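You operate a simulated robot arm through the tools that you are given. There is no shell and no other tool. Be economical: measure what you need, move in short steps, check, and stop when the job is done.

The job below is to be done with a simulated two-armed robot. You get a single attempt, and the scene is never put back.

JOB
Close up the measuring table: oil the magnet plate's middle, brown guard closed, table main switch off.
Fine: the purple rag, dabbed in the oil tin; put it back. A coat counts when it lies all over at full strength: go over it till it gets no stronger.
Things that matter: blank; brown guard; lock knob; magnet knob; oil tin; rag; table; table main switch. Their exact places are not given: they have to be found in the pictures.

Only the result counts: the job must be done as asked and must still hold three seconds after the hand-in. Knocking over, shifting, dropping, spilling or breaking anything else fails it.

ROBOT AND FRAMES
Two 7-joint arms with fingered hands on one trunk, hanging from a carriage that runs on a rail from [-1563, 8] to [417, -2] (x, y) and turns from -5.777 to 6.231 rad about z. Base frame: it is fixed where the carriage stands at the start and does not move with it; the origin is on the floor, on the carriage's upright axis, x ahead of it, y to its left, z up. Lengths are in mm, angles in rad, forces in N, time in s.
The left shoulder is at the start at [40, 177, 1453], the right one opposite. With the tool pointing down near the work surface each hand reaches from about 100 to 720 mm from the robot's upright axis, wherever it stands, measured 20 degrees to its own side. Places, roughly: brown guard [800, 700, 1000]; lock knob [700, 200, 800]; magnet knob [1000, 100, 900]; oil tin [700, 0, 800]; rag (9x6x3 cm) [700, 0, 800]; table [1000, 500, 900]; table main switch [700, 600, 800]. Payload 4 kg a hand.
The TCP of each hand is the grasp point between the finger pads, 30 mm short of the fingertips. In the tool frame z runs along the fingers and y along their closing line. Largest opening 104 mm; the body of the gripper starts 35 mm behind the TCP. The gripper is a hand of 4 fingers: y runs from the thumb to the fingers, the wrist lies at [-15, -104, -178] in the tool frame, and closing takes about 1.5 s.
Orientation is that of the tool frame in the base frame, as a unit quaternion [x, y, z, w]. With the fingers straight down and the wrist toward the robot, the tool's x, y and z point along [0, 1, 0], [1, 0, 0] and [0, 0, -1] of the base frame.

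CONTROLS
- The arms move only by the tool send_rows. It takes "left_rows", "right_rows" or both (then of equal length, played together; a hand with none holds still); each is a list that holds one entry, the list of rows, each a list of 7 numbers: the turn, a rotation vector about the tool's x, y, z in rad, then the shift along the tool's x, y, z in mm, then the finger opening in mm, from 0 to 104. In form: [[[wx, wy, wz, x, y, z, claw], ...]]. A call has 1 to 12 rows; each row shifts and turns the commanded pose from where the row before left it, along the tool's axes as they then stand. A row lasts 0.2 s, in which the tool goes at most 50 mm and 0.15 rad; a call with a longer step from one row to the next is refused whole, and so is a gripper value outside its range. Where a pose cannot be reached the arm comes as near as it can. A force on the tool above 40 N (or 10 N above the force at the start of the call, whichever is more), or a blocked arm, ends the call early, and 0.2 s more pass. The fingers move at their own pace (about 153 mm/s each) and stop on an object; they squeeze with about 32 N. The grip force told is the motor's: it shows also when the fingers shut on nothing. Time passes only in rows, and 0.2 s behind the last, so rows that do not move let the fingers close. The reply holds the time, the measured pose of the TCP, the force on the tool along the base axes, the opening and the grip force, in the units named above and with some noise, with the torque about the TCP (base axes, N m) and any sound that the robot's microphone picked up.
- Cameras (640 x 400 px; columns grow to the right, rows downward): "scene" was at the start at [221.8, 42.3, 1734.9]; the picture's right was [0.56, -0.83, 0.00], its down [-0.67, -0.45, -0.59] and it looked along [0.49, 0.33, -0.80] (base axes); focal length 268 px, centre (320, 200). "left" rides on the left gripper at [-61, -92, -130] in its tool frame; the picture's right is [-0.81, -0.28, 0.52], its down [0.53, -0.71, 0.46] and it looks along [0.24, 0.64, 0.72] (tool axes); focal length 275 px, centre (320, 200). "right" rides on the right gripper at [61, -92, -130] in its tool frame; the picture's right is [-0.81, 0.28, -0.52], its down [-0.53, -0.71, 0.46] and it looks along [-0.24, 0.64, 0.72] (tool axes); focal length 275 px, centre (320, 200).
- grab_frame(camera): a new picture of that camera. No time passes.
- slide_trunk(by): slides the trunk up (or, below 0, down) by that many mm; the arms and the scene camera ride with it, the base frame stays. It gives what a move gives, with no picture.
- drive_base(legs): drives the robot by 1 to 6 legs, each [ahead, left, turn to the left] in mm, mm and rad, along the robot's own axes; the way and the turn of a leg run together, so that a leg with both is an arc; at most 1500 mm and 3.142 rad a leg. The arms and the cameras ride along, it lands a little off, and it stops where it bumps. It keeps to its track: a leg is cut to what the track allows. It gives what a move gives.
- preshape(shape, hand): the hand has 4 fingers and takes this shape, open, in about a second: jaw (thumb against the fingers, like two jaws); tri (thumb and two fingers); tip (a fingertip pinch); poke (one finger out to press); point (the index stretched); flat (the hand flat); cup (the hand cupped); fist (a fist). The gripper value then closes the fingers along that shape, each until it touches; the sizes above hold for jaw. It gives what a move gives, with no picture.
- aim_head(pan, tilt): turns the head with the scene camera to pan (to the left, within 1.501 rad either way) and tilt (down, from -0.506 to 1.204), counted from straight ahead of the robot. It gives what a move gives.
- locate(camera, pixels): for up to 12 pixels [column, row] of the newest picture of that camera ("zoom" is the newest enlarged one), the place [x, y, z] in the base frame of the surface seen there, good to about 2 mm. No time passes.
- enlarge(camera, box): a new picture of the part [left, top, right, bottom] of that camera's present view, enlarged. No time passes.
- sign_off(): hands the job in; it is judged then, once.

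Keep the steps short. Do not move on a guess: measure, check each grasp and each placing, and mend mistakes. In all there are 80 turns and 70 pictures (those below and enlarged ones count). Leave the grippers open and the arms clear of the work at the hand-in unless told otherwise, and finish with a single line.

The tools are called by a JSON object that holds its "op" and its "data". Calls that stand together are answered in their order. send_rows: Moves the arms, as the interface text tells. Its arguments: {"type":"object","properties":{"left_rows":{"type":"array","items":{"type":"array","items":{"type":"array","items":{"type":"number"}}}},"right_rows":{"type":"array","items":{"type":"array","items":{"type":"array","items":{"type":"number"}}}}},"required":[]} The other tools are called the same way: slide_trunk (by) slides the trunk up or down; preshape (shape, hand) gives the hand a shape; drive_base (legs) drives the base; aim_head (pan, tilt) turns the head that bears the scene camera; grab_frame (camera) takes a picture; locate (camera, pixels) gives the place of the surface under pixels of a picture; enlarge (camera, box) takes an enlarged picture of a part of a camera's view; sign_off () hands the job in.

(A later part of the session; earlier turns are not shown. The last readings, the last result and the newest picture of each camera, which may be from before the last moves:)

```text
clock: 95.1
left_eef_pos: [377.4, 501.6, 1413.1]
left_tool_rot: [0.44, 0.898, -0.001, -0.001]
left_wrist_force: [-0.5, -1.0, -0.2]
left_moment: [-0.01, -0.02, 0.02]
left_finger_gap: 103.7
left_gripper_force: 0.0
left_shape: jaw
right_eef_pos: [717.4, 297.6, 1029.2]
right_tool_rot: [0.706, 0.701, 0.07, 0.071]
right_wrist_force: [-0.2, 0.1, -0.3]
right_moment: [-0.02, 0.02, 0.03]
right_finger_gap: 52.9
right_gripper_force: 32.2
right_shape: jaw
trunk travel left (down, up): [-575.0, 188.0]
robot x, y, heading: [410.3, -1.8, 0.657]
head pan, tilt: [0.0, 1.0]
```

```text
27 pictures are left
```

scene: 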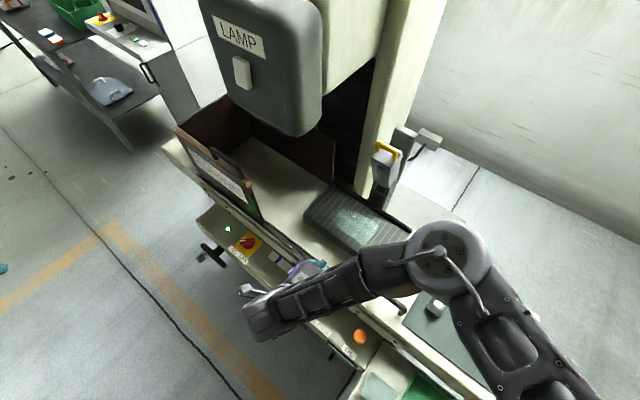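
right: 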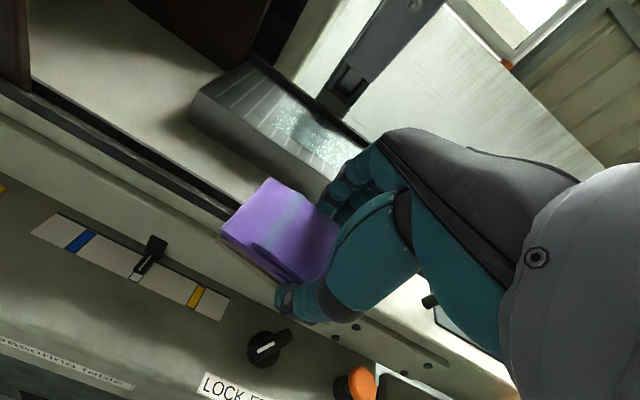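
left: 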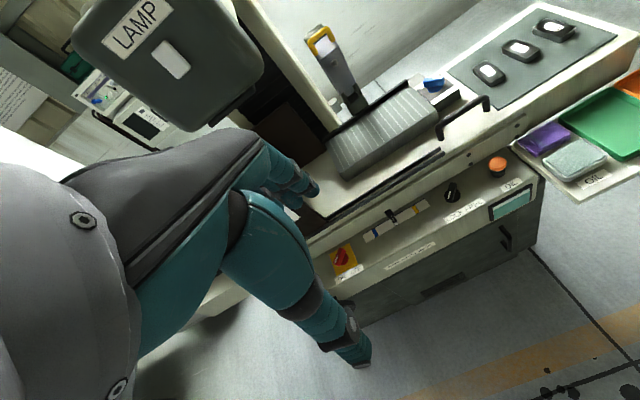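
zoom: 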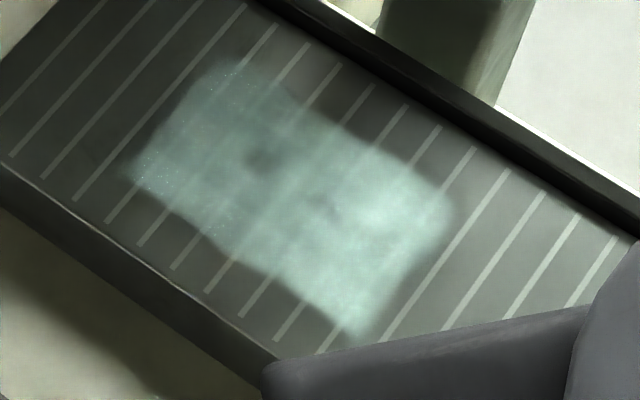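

Another set of passes along the middle strip (x≈980–996).

{"op": "send_rows", "data": {"right_rows": [[[0, 0, 0, 0, 42.7, 13, 0], [0, 0, 0, 0, 42.7, 13, 0], [0, 0, 0, 0, 42.7, 14, 0], [0, 0, 0, 0, 42.7, 14, 0], [0, 0, 0, 0, 42.7, 16, 0], [0, 0, 0, 0, 43, 17, 0], [0, 0, 0, 0, -1, 5, 0], [0, 0, 0, 0, -1, 5, 0], [0, 0, 0, 0, 0, 2.5, 0], [0, 0, 0, 0, 0, 0, 0]]]}}

{"op": "send_rows", "data": {"right_rows": [[[0, 0, 0, 20, 0, 0, 0], [0, 0, 0, 22, 0, 0, 0], [0, 0, 0, -20, 0, 0, 0], [0, 0, 0, -20, 0, 0, 0], [0, 0, 0, -20, 0, 0, 0], [0, 0, 0, -22, 0, 0, 0], [0, 0, 0, 0, 9.8, 2, 0], [0, 0, 0, 20, 0, 0, 0], [0, 0, 0, 20, 0, 0, 0], [0, 0, 0, 20, 0, 0, 0], [0, 0, 0, 20, 0, 0, 0], [0, 0, 0, 0, 0, 0, 0]]]}}

{"op": "send_rows", "data": {"right_rows": [[[0, 0, 0, 0, -19.6, -4, 0], [0, 0, 0, -20, 0, 0, 0], [0, 0, 0, -20, 0, 0, 0], [0, 0, 0, -20, 0, 0, 0], [0, 0, 0, -20, 0, 0, 0], [0, 0, 0, 20, 0, 0, 0], [0, 0, 0, 20, 0, 0, 0], [0, 0, 0, 20, 0, 0, 0], [0, 0, 0, 20, 0, 0, 0], [0, 0, 0, 0, 9.8, 2, 0], [0, 0, 0, -20, 0, 0, 0], [0, 0, 0, -20, 0, 0, 0]]]}}

{"op": "send_rows", "data": {"right_rows": [[[0, 0, 0, 0, 2, -20, 0], [0, 0, 0, 0, -20, -40, 0], [0, 0, 0, 0, -40, -25, 0], [0, 0, 0, 0, -45, 0, 0], [0, 0, 0, 0, -45, 0, 0], [0, 0, 0, 0, -45, 0, 0], [0, 0, 0, 0, -40, -10, 0], [0, 0, 0, 0, -20, 0, 0], [0, 0, 0, 0, 0, 0, 0]]]}}

{"op": "enlarge", "data": {"camera": "scene", "box": [318, 195, 398, 255]}}

```text
clock: 97.3
left_eef_pos: [377.3, 501.8, 1412.7]
left_tool_rot: [0.44, 0.898, -0.002, 0.001]
left_wrist_force: [0.8, 0.2, -0.1]
left_moment: [0.01, -0.02, 0.03]
left_finger_gap: 103.5
left_gripper_force: 0.0
left_shape: jaw
right_eef_pos: [988.1, 297.0, 983.3]
right_tool_rot: [0.706, 0.701, 0.071, 0.072]
right_wrist_force: [-2.9, -3.6, 14.9]
right_moment: [0.06, 0.49, -0.03]
right_finger_gap: 53.1
right_gripper_force: 32.1
right_shape: jaw
trunk travel left (down, up): [-575.0, 188.0]
robot x, y, heading: [412.0, -3.2, 0.659]
head pan, tilt: [0.0, 1.0]
```

```text
clock: 99.9
left_eef_pos: [377.8, 501.1, 1413.7]
left_tool_rot: [0.44, 0.898, 0.0, 0.001]
left_wrist_force: [-0.1, -0.3, -0.2]
left_moment: [-0.01, 0.01, 0.01]
left_finger_gap: 103.7
left_gripper_force: 0.1
left_shape: jaw
right_eef_pos: [998.4, 334.7, 983.1]
right_tool_rot: [0.706, 0.701, 0.071, 0.07]
right_wrist_force: [-0.3, -4.7, 13.2]
right_moment: [-0.09, 0.32, 0.15]
right_finger_gap: 54.3
right_gripper_force: 32.6
right_shape: jaw
trunk travel left (down, up): [-575.0, 188.0]
robot x, y, heading: [413.0, -2.6, 0.655]
head pan, tilt: [0.0, 1.0]
```

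```text
clock: 102.5
left_eef_pos: [376.9, 501.8, 1413.8]
left_tool_rot: [0.44, 0.898, -0.001, 0.0]
left_wrist_force: [0.2, -0.5, -1.3]
left_moment: [-0.01, 0.01, 0.01]
left_finger_gap: 103.6
left_gripper_force: 0.2
left_shape: jaw
right_eef_pos: [989.1, 296.6, 981.4]
right_tool_rot: [0.706, 0.702, 0.071, 0.071]
right_wrist_force: [-0.2, 3.2, 10.2]
right_moment: [0.11, 0.26, -0.11]
right_finger_gap: 53.0
right_gripper_force: 32.4
right_shape: jaw
trunk travel left (down, up): [-575.0, 188.0]
robot x, y, heading: [410.4, -0.5, 0.661]
head pan, tilt: [0.0, 1.0]
```

```text
clock: 104.5
left_eef_pos: [376.5, 501.0, 1413.1]
left_tool_rot: [0.44, 0.898, -0.002, 0.0]
left_wrist_force: [0.8, -0.5, -0.4]
left_moment: [0.04, -0.01, -0.01]
left_finger_gap: 103.7
left_gripper_force: 0.1
left_shape: jaw
right_eef_pos: [719.0, 298.1, 1024.1]
right_tool_rot: [0.706, 0.701, 0.071, 0.071]
right_wrist_force: [0.3, 0.4, -1.1]
right_moment: [-0.02, -0.02, 0.03]
right_finger_gap: 52.6
right_gripper_force: 32.0
right_shape: jaw
trunk travel left (down, up): [-575.0, 188.0]
robot x, y, heading: [410.6, -3.0, 0.663]
head pan, tilt: [0.0, 1.0]
```

```text
6.67 times, centred on (358, 225) of scene
```

zoom: 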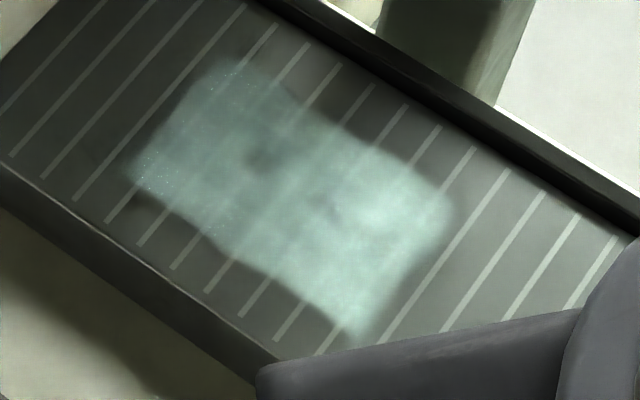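

No change. Closer look from the right camera to judge evenness.

{"op": "enlarge", "data": {"camera": "right", "box": [230, 80, 374, 180]}}

{"op": "enlarge", "data": {"camera": "scene", "box": [332, 202, 380, 242]}}

```text
4.00 times, centred on (302, 130) of right
```

zoom: 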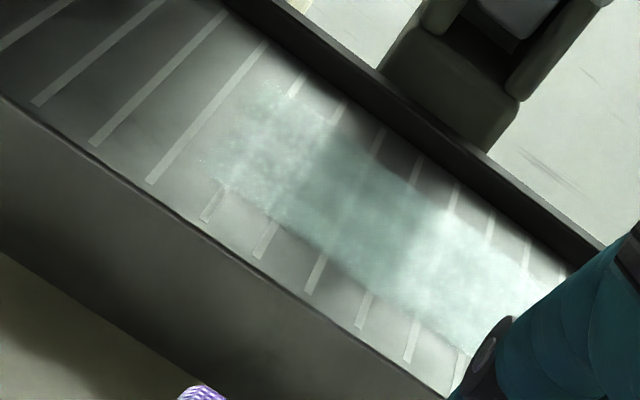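

```text
10.00 times, centred on (356, 222) of scene
```

zoom: 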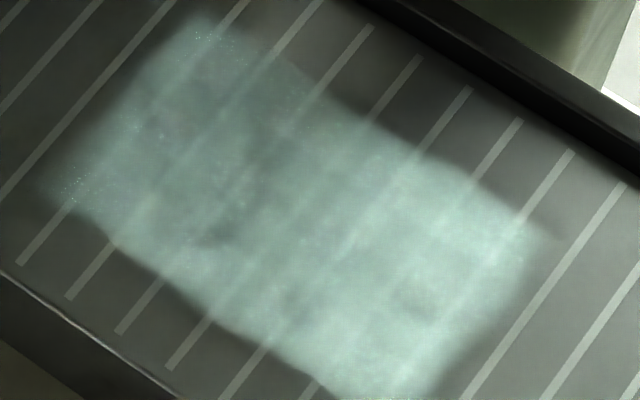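

The remaining mottling shifts with the view, so it is image texture; the coat lies full over the field. Now return the rag: raise, turn back, drive to the earlier picking stand (x≈209).

{"op": "send_rows", "data": {"right_rows": [[[0, 0, 0, 0, 8, -40, 0], [0, 0, 0, 0, 4, -20, 0], [0, 0, 0, 0, 0, 0, 0]]]}}

{"op": "drive_base", "data": {"legs": [[0, 0, -0.662], [-202, 0, 0]]}}

{"op": "send_rows", "data": {"right_rows": [[[0, 0.0263, -0.1297, 0, 0, 0, 0], [0, 0.0263, -0.1297, 0, 0, 0, 0], [0, 0.0263, -0.1297, 0, 0, 0, 0], [0, 0.0263, -0.1297, 0, 0, 0, 0], [0, 0.0263, -0.1297, 0, 0, 0, 0], [0, 0, 0, 0, 0, 0, 0]]]}}

```text
clock: 105.3
left_eef_pos: [376.8, 501.3, 1413.8]
left_tool_rot: [0.44, 0.898, -0.001, -0.001]
left_wrist_force: [-0.2, -0.4, 0.5]
left_moment: [-0.03, -0.01, 0.03]
left_finger_gap: 103.8
left_gripper_force: 0.0
left_shape: jaw
right_eef_pos: [719.5, 297.8, 1084.9]
right_tool_rot: [0.706, 0.701, 0.07, 0.071]
right_wrist_force: [0.9, 0.0, -1.5]
right_moment: [0.0, 0.03, 0.0]
right_finger_gap: 52.4
right_gripper_force: 31.5
right_shape: jaw
trunk travel left (down, up): [-575.0, 188.0]
robot x, y, heading: [411.3, -2.8, 0.653]
head pan, tilt: [0.0, 1.0]
```

```text
clock: 108.7
left_eef_pos: [497.3, 414.9, 1413.7]
left_tool_rot: [0.712, 0.703, -0.001, -0.001]
left_wrist_force: [0.8, -0.6, 0.4]
left_moment: [-0.03, -0.03, 0.0]
left_finger_gap: 103.7
left_gripper_force: 0.1
left_shape: jaw
right_eef_pos: [638.2, 41.9, 1085.0]
right_tool_rot: [0.897, 0.43, 0.043, 0.091]
right_wrist_force: [-0.4, 0.4, -0.2]
right_moment: [-0.01, -0.01, 0.0]
right_finger_gap: 52.5
right_gripper_force: 32.3
right_shape: jaw
trunk travel left (down, up): [-575.0, 188.0]
robot x, y, heading: [210.6, 1.1, -0.013]
head pan, tilt: [0.0, 1.0]
```

```text
clock: 110.1
left_eef_pos: [495.9, 413.4, 1412.2]
left_tool_rot: [0.712, 0.703, -0.001, 0.0]
left_wrist_force: [0.3, -0.7, 0.7]
left_moment: [0.0, -0.01, 0.0]
left_finger_gap: 103.8
left_gripper_force: 0.0
left_shape: jaw
right_eef_pos: [639.5, 40.8, 1083.8]
right_tool_rot: [0.708, 0.699, 0.071, 0.071]
right_wrist_force: [0.3, 0.1, -0.1]
right_moment: [-0.05, -0.01, 0.0]
right_finger_gap: 52.8
right_gripper_force: 31.6
right_shape: jaw
trunk travel left (down, up): [-575.0, 188.0]
robot x, y, heading: [206.9, -2.1, -0.011]
head pan, tilt: [0.0, 1.0]
```

{"op": "send_rows", "data": {"right_rows": [[[0, 0, 0, -22, 20, 10, 0], [0, 0, 0, -22, 20, 10, 0], [0, 0, 0, -21, 19, 10, 0], [0, 0, 0, 0, 0, 42, 0], [0, 0, 0, 0, 0, 42, 0], [0, 0, 0, 0, 0, 42, 0], [0, 0, 0, 0, 0, 43, 0], [0, 0, 0, 0, 0, 0, 0]]]}}

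{"op": "grab_frame", "data": {"camera": "right"}}

{"op": "locate", "data": {"camera": "right", "pixels": [[285, 275], [225, 240], [265, 190], [320, 230], [222, 238], [270, 270]]}}

```text
clock: 111.9
left_eef_pos: [497.0, 414.0, 1413.4]
left_tool_rot: [0.712, 0.702, 0.0, -0.001]
left_wrist_force: [0.1, -0.4, 0.2]
left_moment: [0.0, -0.01, -0.01]
left_finger_gap: 103.8
left_gripper_force: 0.1
left_shape: jaw
right_eef_pos: [736.0, -22.3, 901.6]
right_tool_rot: [0.709, 0.698, 0.07, 0.071]
right_wrist_force: [0.1, -0.3, -0.8]
right_moment: [0.01, 0.01, 0.01]
right_finger_gap: 52.5
right_gripper_force: 32.2
right_shape: jaw
trunk travel left (down, up): [-575.0, 188.0]
robot x, y, heading: [208.9, -2.0, -0.011]
head pan, tilt: [0.0, 1.0]
```

```text
23 pictures are left
```

right: 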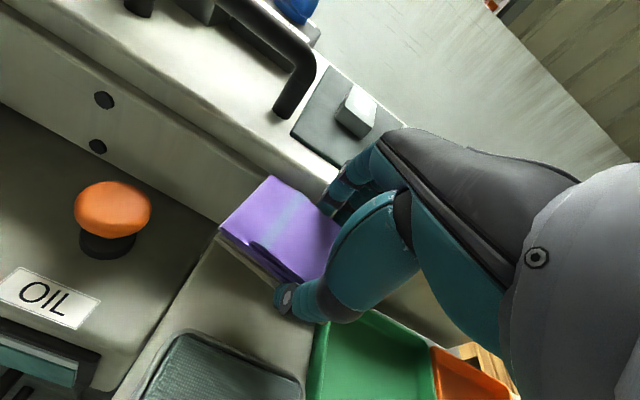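

```text
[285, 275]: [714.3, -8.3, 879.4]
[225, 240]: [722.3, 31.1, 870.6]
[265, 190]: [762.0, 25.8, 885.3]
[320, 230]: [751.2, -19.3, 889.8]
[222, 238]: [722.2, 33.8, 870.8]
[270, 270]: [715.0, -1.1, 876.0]
```

Rag is pitched ~0.2 rad in the grip. Shift −9 in y (to its old left edge) and lower to ~852.

{"op": "send_rows", "data": {"right_rows": [[[0, 0, 0, -9, 0, 0, 0], [0, 0, 0, 0, -4, 20, 0], [0, 0, 0, 0, -4, 20, 0], [0, 0, 0, 0, -1.8, 9, 0], [0, 0, 0, 0, 0, 0, 0]]]}}

{"op": "grab_frame", "data": {"camera": "right"}}

{"op": "locate", "data": {"camera": "right", "pixels": [[285, 275], [225, 240], [265, 190], [320, 230], [240, 260], [255, 275]]}}

```text
clock: 113.1
left_eef_pos: [496.8, 414.2, 1413.9]
left_tool_rot: [0.711, 0.703, -0.001, -0.001]
left_wrist_force: [0.3, -1.2, -0.7]
left_moment: [0.02, -0.02, -0.01]
left_finger_gap: 103.2
left_gripper_force: 0.1
left_shape: jaw
right_eef_pos: [735.7, -34.2, 851.1]
right_tool_rot: [0.709, 0.698, 0.071, 0.071]
right_wrist_force: [0.6, -0.7, -0.1]
right_moment: [-0.01, -0.01, 0.0]
right_finger_gap: 52.6
right_gripper_force: 32.1
right_shape: jaw
trunk travel left (down, up): [-575.0, 188.0]
robot x, y, heading: [211.1, 1.4, -0.011]
head pan, tilt: [0.0, 1.0]
```

```text
22 pictures are left
```

right: 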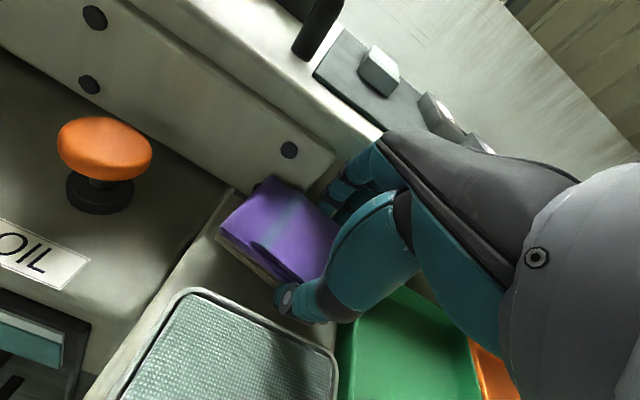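

```text
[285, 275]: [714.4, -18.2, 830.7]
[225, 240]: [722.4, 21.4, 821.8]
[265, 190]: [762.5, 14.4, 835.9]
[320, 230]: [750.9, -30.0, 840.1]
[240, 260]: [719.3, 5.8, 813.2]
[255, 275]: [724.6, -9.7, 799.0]
```

About 5 mm to go. Lower until contact.

{"op": "send_rows", "data": {"right_rows": [[[0, 0, 0, 2, -0.8, 4, 0], [0, 0, 0, 0, -0.6, 3, 0], [0, 0, 0, 0, -0.4, 2, 0], [0, 0, 0, 0, 0, 0, 0]]]}}

```text
clock: 114.1
left_eef_pos: [497.0, 413.1, 1412.5]
left_tool_rot: [0.712, 0.702, -0.001, 0.0]
left_wrist_force: [0.7, -0.3, 0.5]
left_moment: [0.01, 0.0, 0.01]
left_finger_gap: 103.6
left_gripper_force: 0.1
left_shape: jaw
right_eef_pos: [735.8, -31.6, 842.2]
right_tool_rot: [0.711, 0.697, 0.069, 0.071]
right_wrist_force: [-0.3, -0.4, 0.4]
right_moment: [0.04, 0.03, 0.0]
right_finger_gap: 52.6
right_gripper_force: 31.7
right_shape: jaw
trunk travel left (down, up): [-575.0, 188.0]
robot x, y, heading: [210.8, -2.8, -0.01]
head pan, tilt: [0.0, 1.0]
```

{"op": "send_rows", "data": {"right_rows": [[[0, 0, 0, 0, -0.4, 2, 0], [0, 0, 0, 0, -0.4, 2, 0], [0, 0, 0, 0, 0, 0, 0]]]}}

```text
clock: 114.9
left_eef_pos: [497.1, 414.8, 1412.6]
left_tool_rot: [0.711, 0.703, 0.0, -0.001]
left_wrist_force: [0.6, 0.6, 0.7]
left_moment: [0.04, 0.01, -0.01]
left_finger_gap: 103.6
left_gripper_force: 0.1
left_shape: jaw
right_eef_pos: [737.0, -32.1, 838.3]
right_tool_rot: [0.71, 0.697, 0.069, 0.071]
right_wrist_force: [0.9, -0.1, 3.0]
right_moment: [0.0, 0.07, -0.05]
right_finger_gap: 52.6
right_gripper_force: 32.2
right_shape: jaw
trunk travel left (down, up): [-575.0, 188.0]
robot x, y, heading: [210.7, -0.6, -0.014]
head pan, tilt: [0.0, 1.0]
```

Contact at 838 (3 N), as at pickup. Opening to 64 and rising straight up.

{"op": "send_rows", "data": {"right_rows": [[[0, 0, 0, 0, 0, 0, 56], [0, 0, 0, 0, 0, 0, 60], [0, 0, 0, 0, 0, 0, 64], [0, 0, 0, 0, 0, 0, 64], [0, 0, 0, 0, 0, 0, 64]]]}}

{"op": "send_rows", "data": {"right_rows": [[[0, 0, 0, 0, 1, -6, 64], [0, 0, 0, 0, 2, -10, 64], [0, 0, 0, 0, 4, -20, 64], [0, 0, 0, 0, 7, -35, 64], [0, 0, 0, 0, 7, -40, 64], [0, 0, 0, 0, 7, -40, 64], [0, 0, 0, 0, 0, 0, 64]]]}}

{"op": "grab_frame", "data": {"camera": "right"}}

```text
clock: 116.1
left_eef_pos: [496.3, 414.7, 1412.6]
left_tool_rot: [0.711, 0.703, 0.0, -0.001]
left_wrist_force: [0.1, 0.3, 0.3]
left_moment: [-0.02, -0.01, 0.0]
left_finger_gap: 103.6
left_gripper_force: 0.1
left_shape: jaw
right_eef_pos: [736.9, -31.5, 838.2]
right_tool_rot: [0.71, 0.697, 0.068, 0.072]
right_wrist_force: [0.0, 0.4, 0.1]
right_moment: [0.0, 0.0, -0.06]
right_finger_gap: 60.9
right_gripper_force: 0.1
right_shape: jaw
trunk travel left (down, up): [-575.0, 188.0]
robot x, y, heading: [210.6, 1.5, -0.013]
head pan, tilt: [0.0, 1.0]
```

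```text
clock: 117.7
left_eef_pos: [495.4, 414.3, 1413.7]
left_tool_rot: [0.711, 0.703, -0.001, -0.001]
left_wrist_force: [0.0, 0.0, 0.0]
left_moment: [-0.02, 0.0, 0.03]
left_finger_gap: 103.8
left_gripper_force: 0.1
left_shape: jaw
right_eef_pos: [732.9, -30.4, 992.6]
right_tool_rot: [0.709, 0.698, 0.069, 0.072]
right_wrist_force: [-0.1, -0.3, -0.1]
right_moment: [-0.03, 0.01, 0.02]
right_finger_gap: 63.8
right_gripper_force: 0.0
right_shape: jaw
trunk travel left (down, up): [-575.0, 188.0]
robot x, y, heading: [208.3, -1.1, -0.011]
head pan, tilt: [0.0, 1.0]
```

```text
21 pictures are left
```

right: 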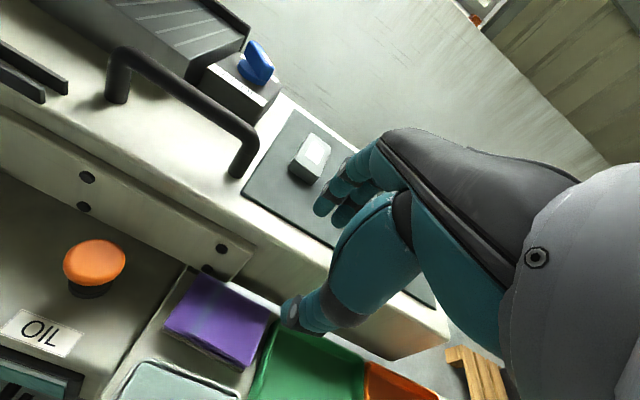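

Rag is back flat. Now look at the guard: raise right arm aside and aim the head left.

{"op": "locate", "data": {"camera": "right", "pixels": [[203, 278], [273, 322], [240, 362], [168, 328], [220, 315]]}}

{"op": "drive_base", "data": {"legs": [[160, 0, 0]]}}

{"op": "aim_head", "data": {"pan": 0.9, "tilt": 0.8}}

{"op": "grab_frame", "data": {"camera": "scene"}}

```text
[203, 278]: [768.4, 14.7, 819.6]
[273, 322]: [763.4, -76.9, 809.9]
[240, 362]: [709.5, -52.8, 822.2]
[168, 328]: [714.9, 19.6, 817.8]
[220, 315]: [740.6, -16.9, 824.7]
```

```text
clock: 119.1
left_eef_pos: [656.3, 414.6, 1412.6]
left_tool_rot: [0.711, 0.703, -0.001, 0.0]
left_wrist_force: [0.1, 0.1, -0.2]
left_moment: [-0.01, 0.02, 0.03]
left_finger_gap: 103.7
left_gripper_force: 0.2
left_shape: jaw
right_eef_pos: [893.9, -31.0, 991.1]
right_tool_rot: [0.709, 0.698, 0.07, 0.072]
right_wrist_force: [0.0, 0.2, -0.5]
right_moment: [0.01, -0.01, -0.02]
right_finger_gap: 63.7
right_gripper_force: 0.0
right_shape: jaw
trunk travel left (down, up): [-575.0, 188.0]
robot x, y, heading: [369.8, -3.7, -0.011]
head pan, tilt: [0.0, 1.0]
```

```text
clock: 120.3
left_eef_pos: [656.6, 413.5, 1413.4]
left_tool_rot: [0.711, 0.703, -0.001, -0.001]
left_wrist_force: [-1.0, 0.9, 0.3]
left_moment: [0.0, 0.02, 0.0]
left_finger_gap: 103.8
left_gripper_force: 0.0
left_shape: jaw
right_eef_pos: [892.4, -30.0, 992.1]
right_tool_rot: [0.708, 0.699, 0.071, 0.072]
right_wrist_force: [-0.4, 1.7, 0.0]
right_moment: [-0.01, 0.0, 0.01]
right_finger_gap: 63.8
right_gripper_force: 0.0
right_shape: jaw
trunk travel left (down, up): [-575.0, 188.0]
robot x, y, heading: [367.4, -0.7, -0.01]
head pan, tilt: [0.901, 0.799]
```

```text
20 pictures are left
```

scene: 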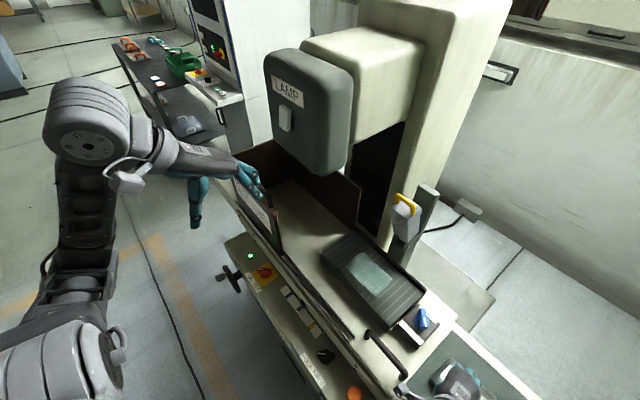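

{"op": "enlarge", "data": {"camera": "scene", "box": [220, 130, 380, 260]}}

{"op": "grab_frame", "data": {"camera": "left"}}

```text
3.08 times, centred on (300, 195) of scene
```

zoom: 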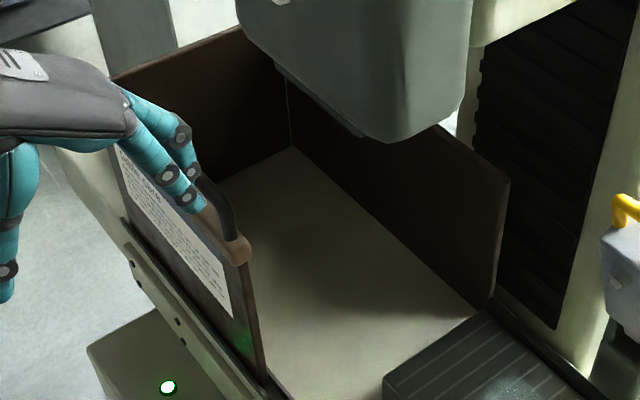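

```text
18 pictures are left
```

left: 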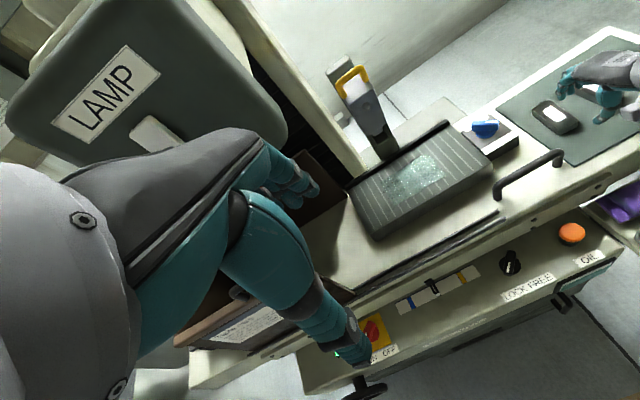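

Measuring the handle and the rail.

{"op": "locate", "data": {"camera": "zoom", "pixels": [[212, 185], [224, 210], [233, 235], [243, 250], [262, 370], [505, 180], [495, 290], [290, 150], [120, 100]]}}

{"op": "locate", "data": {"camera": "left", "pixels": [[502, 213], [480, 222], [350, 290], [240, 293], [285, 322], [190, 340], [373, 331], [346, 162], [352, 75], [390, 150], [335, 355], [385, 350]]}}

```text
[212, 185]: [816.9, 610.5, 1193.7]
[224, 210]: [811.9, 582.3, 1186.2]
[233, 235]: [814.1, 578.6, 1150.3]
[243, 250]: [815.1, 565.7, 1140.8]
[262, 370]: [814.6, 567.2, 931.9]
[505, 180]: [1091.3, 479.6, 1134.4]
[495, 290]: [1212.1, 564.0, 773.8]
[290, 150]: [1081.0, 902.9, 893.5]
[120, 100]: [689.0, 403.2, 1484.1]
```

```text
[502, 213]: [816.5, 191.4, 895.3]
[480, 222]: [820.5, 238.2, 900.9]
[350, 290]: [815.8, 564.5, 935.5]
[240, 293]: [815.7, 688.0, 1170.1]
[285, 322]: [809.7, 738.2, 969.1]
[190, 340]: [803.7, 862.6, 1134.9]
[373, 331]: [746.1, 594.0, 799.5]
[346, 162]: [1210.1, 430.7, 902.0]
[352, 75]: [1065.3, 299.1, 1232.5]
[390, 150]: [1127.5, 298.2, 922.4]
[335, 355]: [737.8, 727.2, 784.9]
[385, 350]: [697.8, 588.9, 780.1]
```

Handle bar: x≈814, z≈1190, y 582–688; rail ends y≈191, so the guard slides ~370 mm toward −y. First get the right arm up and back out of the way, then drive and turn left.

{"op": "send_rows", "data": {"right_rows": [[[0, 0, 0, 0, 9, -48, 64], [0, 0, 0, 0, 9, -48, 64], [0, 0, 0, 0, 9, -48, 64], [0, 0, 0, 0, 9, -48, 64], [0, 0, 0, 0, 9, -48, 64], [0, 0, 0, -30, -38, 0, 80], [0, 0, 0, -30, -38, 0, 100], [0, 0, 0, -30, -38, 0, 104], [0, 0, 0, -30, -38, 0, 104], [0, 0, 0, -30, -38, 0, 104], [0, 0, 0, -30, -38, 0, 104], [0, 0, 0, -20, -38, 0, 104]]]}}

{"op": "drive_base", "data": {"legs": [[45, 0, 0], [0, 0, 0.75]]}}

```text
clock: 122.9
left_eef_pos: [656.7, 413.7, 1413.5]
left_tool_rot: [0.711, 0.703, -0.001, -0.001]
left_wrist_force: [0.3, 0.4, -0.5]
left_moment: [0.01, 0.01, 0.02]
left_finger_gap: 103.6
left_gripper_force: 0.0
left_shape: jaw
right_eef_pos: [751.7, -159.9, 1142.8]
right_tool_rot: [0.71, 0.697, 0.069, 0.071]
right_wrist_force: [0.1, 0.7, -0.4]
right_moment: [-0.04, -0.01, 0.0]
right_finger_gap: 103.6
right_gripper_force: 0.2
right_shape: jaw
right hand out of reach, approached as far as the arm can: row 9, 10, 11, 12
trunk travel left (down, up): [-575.0, 188.0]
robot x, y, heading: [369.4, -1.3, -0.011]
head pan, tilt: [0.901, 0.799]
```

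```text
clock: 125.8
left_eef_pos: [339.1, 497.1, 1412.8]
left_tool_rot: [0.403, 0.915, -0.001, 0.0]
left_wrist_force: [0.0, -0.9, 0.6]
left_moment: [-0.01, -0.01, -0.02]
left_finger_gap: 103.9
left_gripper_force: 0.0
left_shape: jaw
right_eef_pos: [801.4, 143.2, 1142.4]
right_tool_rot: [0.405, 0.909, 0.089, 0.042]
right_wrist_force: [0.3, 0.3, -0.4]
right_moment: [0.0, 0.0, 0.02]
right_finger_gap: 103.8
right_gripper_force: 0.0
right_shape: jaw
trunk travel left (down, up): [-575.0, 188.0]
robot x, y, heading: [413.3, -5.1, 0.742]
head pan, tilt: [0.901, 0.799]
```

Right hand is still near the guard's path; move it further to its own side.

{"op": "send_rows", "data": {"right_rows": [[[0, 0, 0, -45, 0, 0, 104], [0, 0, 0, -45, 0, 0, 104], [0, 0, 0, -45, 0, 0, 104], [0, 0, 0, -40, -20, 0, 104], [0, 0, 0, -30, -20, 0, 104], [0, 0, 0, 0, 0, 0, 104]]]}}

```text
clock: 127.2
left_eef_pos: [340.0, 496.5, 1413.0]
left_tool_rot: [0.402, 0.916, -0.001, 0.0]
left_wrist_force: [0.0, -0.5, 0.1]
left_moment: [0.03, 0.0, -0.01]
left_finger_gap: 103.9
left_gripper_force: 0.2
left_shape: jaw
right_eef_pos: [928.6, 6.4, 1164.4]
right_tool_rot: [0.403, 0.91, 0.09, 0.041]
right_wrist_force: [0.9, 0.4, -0.2]
right_moment: [-0.01, -0.01, 0.02]
right_finger_gap: 104.2
right_gripper_force: 0.2
right_shape: jaw
right hand out of reach, approached as far as the arm can: row 1, 2, 3, 4, 5
trunk travel left (down, up): [-575.0, 188.0]
robot x, y, heading: [415.3, -3.3, 0.748]
head pan, tilt: [0.901, 0.799]
```

Now bring the left hand square and toward the handle.

{"op": "send_rows", "data": {"left_rows": [[[0, 0, 0.1487, 0, 0, 0, 104], [0, 0, 0.1487, 0, 0, 0, 104], [0, 0, 0.1487, 0, 0, 0, 104], [0, 0, 0.1487, 0, 0, 0, 104], [0, 0, 0.1487, 0, 0, 0, 104], [0, 0, 0, 16, 44, 0, 104], [0, 0, 0, 16, 44, 0, 104], [0, 0, 0, 16, 44, 0, 104], [0, 0, 0, 16, 44, 0, 80], [0, 0, 0, 16, 44, 0, 70], [0, 0, 0, 16, 44, 0, 70], [0, 0, 0, 16, 44, 0, 70]]]}}

{"op": "grab_frame", "data": {"camera": "left"}}

```text
clock: 129.8
left_eef_pos: [648.4, 608.9, 1412.1]
left_tool_rot: [0.708, 0.706, -0.001, 0.0]
left_wrist_force: [0.1, -0.4, -0.9]
left_moment: [-0.01, -0.01, 0.01]
left_finger_gap: 70.2
left_gripper_force: 0.1
left_shape: jaw
right_eef_pos: [928.7, 6.1, 1165.2]
right_tool_rot: [0.404, 0.909, 0.089, 0.041]
right_wrist_force: [0.9, -0.9, -0.1]
right_moment: [0.03, 0.01, -0.02]
right_finger_gap: 103.9
right_gripper_force: 0.0
right_shape: jaw
trunk travel left (down, up): [-575.0, 188.0]
robot x, y, heading: [415.4, 2.7, 0.742]
head pan, tilt: [0.901, 0.799]
```

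```text
17 pictures are left
```

left: 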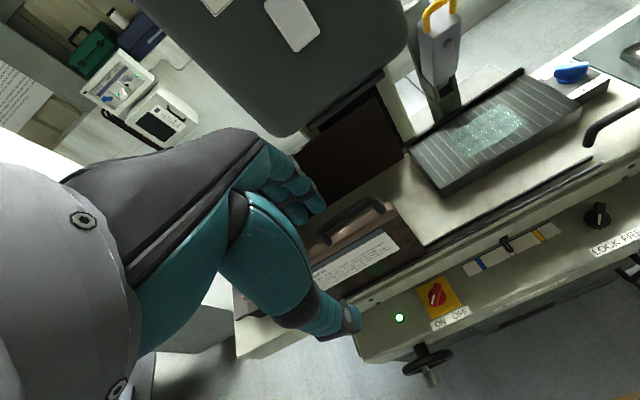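

{"op": "locate", "data": {"camera": "left", "pixels": [[348, 222], [374, 206], [381, 210], [330, 236], [290, 133], [340, 100], [400, 60], [350, 232], [365, 212]]}}

```text
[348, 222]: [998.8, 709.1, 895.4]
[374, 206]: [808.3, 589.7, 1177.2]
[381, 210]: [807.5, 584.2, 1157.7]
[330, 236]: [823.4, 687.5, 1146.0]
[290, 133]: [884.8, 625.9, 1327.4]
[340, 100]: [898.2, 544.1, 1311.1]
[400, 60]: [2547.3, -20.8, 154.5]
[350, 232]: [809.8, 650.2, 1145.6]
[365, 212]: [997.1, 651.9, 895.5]
```

Lamp underside z≈1315 at x≥885; handle centre x≈814. Tilt the hand slightly (0.15) and go above the handle.

{"op": "send_rows", "data": {"left_rows": [[[-0.15, 0, 0, 0, 0, 0, 70], [0, 0, 0, 3, 34.5, 15, 70], [0, 0, 0, 3, 34.5, 15, 70], [0, 0, 0, 3, 34.5, 15, 70], [0, 0, 0, 2, 34.5, 15, 70], [0, 0, 0, 0, 0, 45, 70], [0, 0, 0, 0, 0, 45, 70], [0, 0, 0, 0, 0, 45, 70], [0, 0, 0, 0, 0, 0, 70]]]}}

{"op": "grab_frame", "data": {"camera": "left"}}

{"op": "enlarge", "data": {"camera": "scene", "box": [200, 60, 440, 300]}}

```text
clock: 131.8
left_eef_pos: [812.1, 618.6, 1240.1]
left_tool_rot: [0.706, 0.704, 0.053, 0.054]
left_wrist_force: [0.1, 0.1, 0.2]
left_moment: [0.0, 0.03, 0.01]
left_finger_gap: 70.4
left_gripper_force: 0.1
left_shape: jaw
right_eef_pos: [927.9, 7.0, 1164.3]
right_tool_rot: [0.404, 0.909, 0.09, 0.041]
right_wrist_force: [-0.7, -0.4, 0.1]
right_moment: [0.03, 0.01, -0.01]
right_finger_gap: 103.9
right_gripper_force: 0.0
right_shape: jaw
trunk travel left (down, up): [-575.0, 188.0]
robot x, y, heading: [409.2, -5.4, 0.748]
head pan, tilt: [0.901, 0.799]
```

```text
16 pictures are left
```

left: 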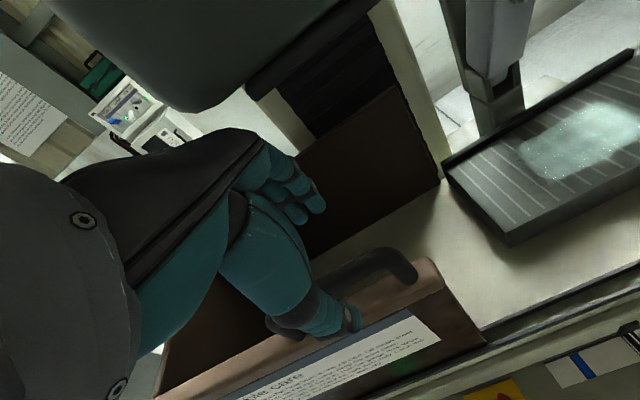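

```text
1.67 times, centred on (320, 180) of scene
```

zoom: 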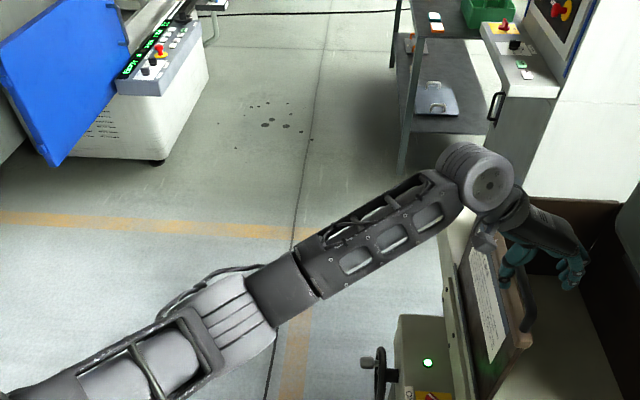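

{"op": "locate", "data": {"camera": "left", "pixels": [[345, 272], [370, 258], [390, 250], [405, 275], [350, 322], [315, 203]]}}

```text
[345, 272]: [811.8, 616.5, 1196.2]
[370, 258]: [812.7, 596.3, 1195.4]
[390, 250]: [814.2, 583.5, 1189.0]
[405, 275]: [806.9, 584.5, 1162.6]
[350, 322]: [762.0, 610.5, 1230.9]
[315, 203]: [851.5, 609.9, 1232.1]
```

Bar lies between thumb (x 762) and fingers (x 851). Descend to the bar and close.

{"op": "send_rows", "data": {"left_rows": [[[0, 0, 0, 0, -3, 20, 70], [0, 0, 0, 0, -3, 20, 70], [0, 0, 0, 0, -1.5, 16, 70], [0, 0, 0, 0, 0, 0, 40], [0, 0, 0, 0, 0, 0, 20], [0, 0, 0, 0, 0, 0, 0], [0, 0, 0, 0, 0, 0, 0], [0, 0, 0, 0, 0, 0, 0], [0, 0, 0, 0, 0, 0, 0]]]}}

```text
clock: 133.8
left_eef_pos: [812.9, 618.6, 1184.0]
left_tool_rot: [0.705, 0.705, 0.052, 0.053]
left_wrist_force: [-0.5, 0.8, -5.3]
left_moment: [0.01, -0.01, -0.05]
left_finger_gap: 0.0
left_gripper_force: 32.1
left_shape: jaw
right_eef_pos: [928.2, 5.8, 1163.9]
right_tool_rot: [0.404, 0.91, 0.088, 0.04]
right_wrist_force: [-0.8, -0.1, -0.8]
right_moment: [-0.01, 0.05, -0.01]
right_finger_gap: 103.7
right_gripper_force: 0.1
right_shape: jaw
trunk travel left (down, up): [-575.0, 188.0]
robot x, y, heading: [415.3, -2.0, 0.745]
head pan, tilt: [0.901, 0.799]
```

Gap reads 0; perhaps the fingers closed beneath the bar. Look.

{"op": "enlarge", "data": {"camera": "left", "box": [220, 150, 460, 370]}}

```text
1.82 times, centred on (340, 260) of left
```

zoom: 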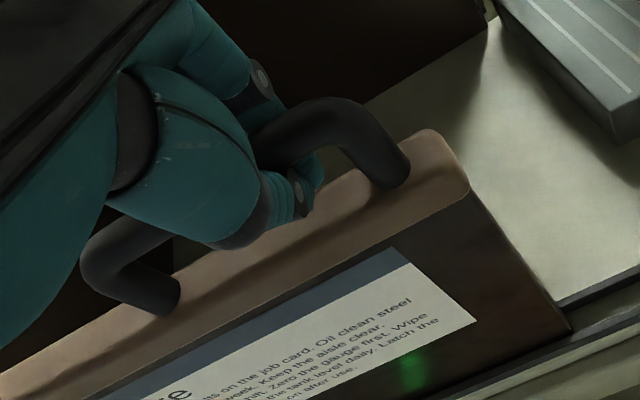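

The hand hooks around the bar, closed below it. Pulling toward −y.

{"op": "send_rows", "data": {"left_rows": [[[0, 0, 0, -8, 0, 0, 0], [0, 0, 0, -10, 0, 0, 0], [0, 0, 0, -12, 0, 0, 0], [0, 0, 0, -12, 0, 0, 0], [0, 0, 0, -12, 0, 0, 0], [0, 0, 0, -12, 0, 0, 0], [0, 0, 0, -12, 0, 0, 0], [0, 0, 0, 0, 0, 0, 0]]]}}

{"op": "grab_frame", "data": {"camera": "left"}}

```text
clock: 135.6
left_eef_pos: [813.9, 540.0, 1181.8]
left_tool_rot: [0.706, 0.705, 0.051, 0.052]
left_wrist_force: [-5.8, 0.8, -7.0]
left_moment: [-0.04, -0.03, -0.03]
left_finger_gap: 0.0
left_gripper_force: 31.8
left_shape: jaw
right_eef_pos: [927.5, 6.0, 1162.0]
right_tool_rot: [0.404, 0.91, 0.088, 0.04]
right_wrist_force: [0.2, -0.6, 0.5]
right_moment: [0.02, 0.0, 0.0]
right_finger_gap: 103.9
right_gripper_force: 0.0
right_shape: jaw
trunk travel left (down, up): [-575.0, 188.0]
robot x, y, heading: [418.9, -0.6, 0.746]
head pan, tilt: [0.901, 0.799]
```

```text
13 pictures are left
```

left: 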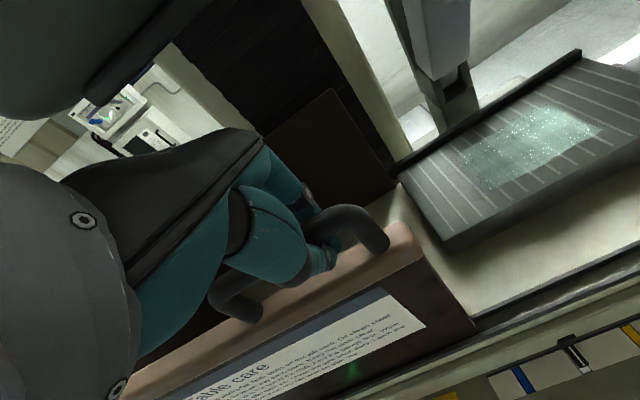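

The guard slides freely. Check whether the back wall moves with it and clears the gauge.

{"op": "locate", "data": {"camera": "left", "pixels": [[330, 95], [388, 183], [440, 80], [455, 85], [450, 115], [400, 30], [465, 60], [425, 245], [417, 140]]}}

```text
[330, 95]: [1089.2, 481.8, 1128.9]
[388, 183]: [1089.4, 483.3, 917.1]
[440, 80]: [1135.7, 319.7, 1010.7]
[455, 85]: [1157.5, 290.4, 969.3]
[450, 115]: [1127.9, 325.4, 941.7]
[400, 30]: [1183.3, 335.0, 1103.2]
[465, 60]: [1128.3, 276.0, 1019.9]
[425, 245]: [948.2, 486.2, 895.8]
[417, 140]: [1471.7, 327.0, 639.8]
```

Only the front panel moves. Continue pulling.

{"op": "send_rows", "data": {"left_rows": [[[0, 0, 0, -12, 0, 0, 0], [0, 0, 0, -15, 0, 0, 0], [0, 0, 0, -15, 0, 0, 0], [0, 0, 0, -15, 0, 0, 0], [0, 0, 0, -15, 0, 0, 0], [0, 0, 0, -15, 0, 0, 0], [0, 0, 0, -15, 0, 0, 0], [0, 0, 0, -15, 0, 0, 0], [0, 0, 0, -15, 0, 0, 0], [0, 0, 0, -15, 0, 0, 0], [0, 0, 0, -10, 0, 0, 0], [0, 0, 0, 0, 0, 0, 0]]]}}

{"op": "send_rows", "data": {"left_rows": [[[0, 0, 0, -12, 0, 0, 0], [0, 0, 0, -12, 0, 0, 0], [0, 0, 0, -12, 0, 0, 0], [0, 0, 0, -12, 0, 0, 0], [0, 0, 0, -12, 0, 0, 0], [0, 0, 0, -12, 0, 0, 0], [0, 0, 0, -12, 0, 0, 0], [0, 0, 0, 0, 0, 0, 0]]]}}

{"op": "grab_frame", "data": {"camera": "left"}}

```text
clock: 138.2
left_eef_pos: [812.1, 383.3, 1183.7]
left_tool_rot: [0.706, 0.705, 0.051, 0.053]
left_wrist_force: [-3.8, 2.4, -10.7]
left_moment: [-0.04, -0.01, -0.03]
left_finger_gap: 0.2
left_gripper_force: 32.1
left_shape: jaw
right_eef_pos: [928.0, 7.4, 1165.0]
right_tool_rot: [0.404, 0.909, 0.088, 0.041]
right_wrist_force: [-0.3, -0.2, 0.7]
right_moment: [0.0, -0.01, 0.01]
right_finger_gap: 103.7
right_gripper_force: 0.1
right_shape: jaw
trunk travel left (down, up): [-575.0, 188.0]
robot x, y, heading: [413.1, -1.5, 0.744]
head pan, tilt: [0.901, 0.799]
```

```text
clock: 140.0
left_eef_pos: [811.3, 300.0, 1182.6]
left_tool_rot: [0.706, 0.704, 0.051, 0.053]
left_wrist_force: [-9.2, 1.0, -10.8]
left_moment: [-0.04, -0.03, -0.04]
left_finger_gap: 0.2
left_gripper_force: 31.9
left_shape: jaw
right_eef_pos: [926.3, 6.3, 1162.8]
right_tool_rot: [0.404, 0.91, 0.089, 0.04]
right_wrist_force: [0.5, -0.2, 0.4]
right_moment: [0.0, 0.01, 0.0]
right_finger_gap: 104.2
right_gripper_force: 0.0
right_shape: jaw
trunk travel left (down, up): [-575.0, 188.0]
robot x, y, heading: [411.7, -1.8, 0.746]
head pan, tilt: [0.901, 0.799]
```

```text
12 pictures are left
```

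left: 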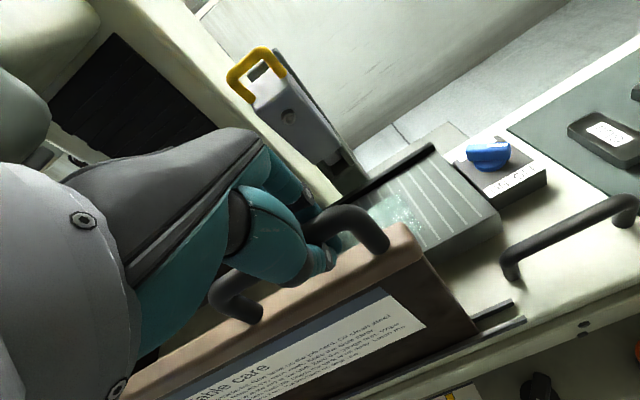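

About 50 mm of rail remains. Pull slowly to the stop.

{"op": "send_rows", "data": {"left_rows": [[[0, 0, 0, -8, 0, 0, 0], [0, 0, 0, -8, 0, 0, 0], [0, 0, 0, -8, 0, 0, 0], [0, 0, 0, -8, 0, 0, 0], [0, 0, 0, -8, 0, 0, 0], [0, 0, 0, -8, 0, 0, 0], [0, 0, 0, -6, 0, 0, 0], [0, 0, 0, -6, 0, 0, 0], [0, 0, 0, -6, 0, 0, 0], [0, 0, 0, -4, 0, 0, 0], [0, 0, 0, 0, 0, 0, 0]]]}}

{"op": "grab_frame", "data": {"camera": "left"}}

```text
clock: 142.2
left_eef_pos: [811.1, 242.5, 1183.6]
left_tool_rot: [0.701, 0.71, 0.057, 0.046]
left_wrist_force: [-6.7, 15.7, 0.3]
left_moment: [0.15, -0.09, -0.08]
left_finger_gap: 0.0
left_gripper_force: 31.9
left_shape: jaw
right_eef_pos: [927.9, 9.3, 1165.1]
right_tool_rot: [0.404, 0.909, 0.09, 0.04]
right_wrist_force: [-0.3, 0.0, 0.1]
right_moment: [-0.01, 0.01, -0.03]
right_finger_gap: 104.3
right_gripper_force: 0.0
right_shape: jaw
trunk travel left (down, up): [-575.0, 188.0]
robot x, y, heading: [414.9, 1.2, 0.745]
head pan, tilt: [0.901, 0.799]
stopped in row 11 (left hand): the force on the tool passed its limit at 41 N (the readings are from after the stop); the commanded pose is now the measured one
```

```text
11 pictures are left
```

left: 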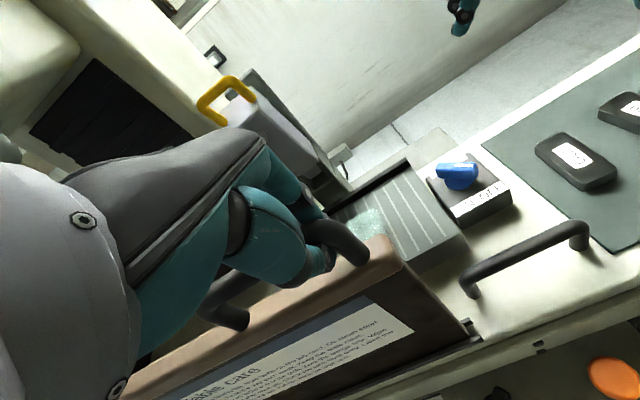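

The guard hit its stop (41 N at y≈242): closed. Open, lift out, and look at the switch.

{"op": "send_rows", "data": {"left_rows": [[[0, 0, 0, 0, 0, 0, 30], [0, 0, 0, 0, 0, 0, 60], [0, 0, 0, 0, 0, 0, 74], [0, 0, 0, 0, 0, 0, 74], [0, 0, 0, 0, 3, -25, 74], [0, 0, 0, 0, 5, -35, 74], [0, 0, 0, 0, -10, -40, 74], [0, 0, 0, 0, -45, -5, 74], [0, 0, 0, 0, -45, -5, 74], [0, 0, 0, 0, -45, -5, 74], [0, 0, 0, 0, 0, 0, 74]]]}}

{"op": "aim_head", "data": {"pan": 0.1, "tilt": 1.1}}

{"op": "grab_frame", "data": {"camera": "scene"}}

```text
clock: 144.6
left_eef_pos: [671.3, 233.9, 1277.1]
left_tool_rot: [0.703, 0.708, 0.054, 0.049]
left_wrist_force: [0.1, -0.6, 0.2]
left_moment: [-0.01, -0.05, -0.02]
left_finger_gap: 73.6
left_gripper_force: 0.0
left_shape: jaw
left hand out of reach, approached as far as the arm can: row 10
right_eef_pos: [928.4, 6.8, 1164.2]
right_tool_rot: [0.404, 0.91, 0.09, 0.041]
right_wrist_force: [-0.5, -0.9, 0.2]
right_moment: [-0.02, -0.01, 0.02]
right_finger_gap: 104.0
right_gripper_force: 0.0
right_shape: jaw
trunk travel left (down, up): [-575.0, 188.0]
robot x, y, heading: [414.3, 1.1, 0.745]
head pan, tilt: [0.901, 0.799]
```

```text
clock: 145.7
left_eef_pos: [671.2, 234.2, 1277.7]
left_tool_rot: [0.703, 0.708, 0.055, 0.048]
left_wrist_force: [-0.3, 0.2, -0.9]
left_moment: [-0.01, -0.02, 0.05]
left_finger_gap: 73.9
left_gripper_force: 0.1
left_shape: jaw
right_eef_pos: [928.8, 7.7, 1164.2]
right_tool_rot: [0.403, 0.91, 0.09, 0.04]
right_wrist_force: [-0.2, -0.2, 0.2]
right_moment: [0.03, 0.0, 0.03]
right_finger_gap: 103.8
right_gripper_force: 0.0
right_shape: jaw
trunk travel left (down, up): [-575.0, 188.0]
robot x, y, heading: [412.9, -0.6, 0.742]
head pan, tilt: [0.099, 1.1]
```

```text
10 pictures are left
```

scene: 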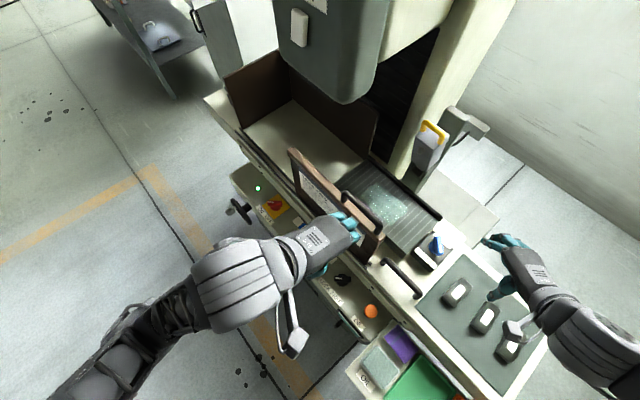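

{"op": "enlarge", "data": {"camera": "scene", "box": [240, 175, 312, 225]}}

{"op": "locate", "data": {"camera": "zoom", "pixels": [[300, 270], [240, 290], [330, 255], [270, 275], [180, 270], [430, 290], [310, 370], [350, 195], [360, 290]]}}

```text
8.00 times, centred on (276, 200) of scene
```

zoom: 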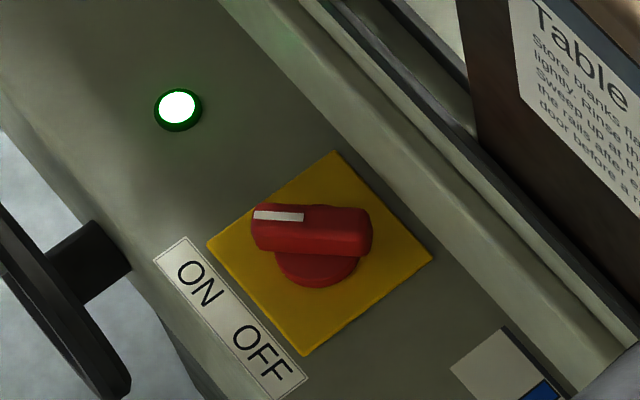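

```text
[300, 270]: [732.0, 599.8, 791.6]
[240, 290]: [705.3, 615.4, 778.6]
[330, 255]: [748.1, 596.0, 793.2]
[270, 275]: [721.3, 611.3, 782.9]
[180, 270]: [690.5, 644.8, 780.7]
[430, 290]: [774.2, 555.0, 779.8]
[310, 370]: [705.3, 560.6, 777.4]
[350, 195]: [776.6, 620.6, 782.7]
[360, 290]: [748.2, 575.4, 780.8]
```

{"op": "locate", "data": {"camera": "zoom", "pixels": [[260, 215], [365, 222], [310, 220], [255, 240], [365, 245], [310, 245], [300, 208]]}}

```text
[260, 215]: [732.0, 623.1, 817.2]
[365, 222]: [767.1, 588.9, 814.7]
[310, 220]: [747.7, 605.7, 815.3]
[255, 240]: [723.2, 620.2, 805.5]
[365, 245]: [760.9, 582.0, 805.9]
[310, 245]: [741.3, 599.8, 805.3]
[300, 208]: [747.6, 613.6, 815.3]
```

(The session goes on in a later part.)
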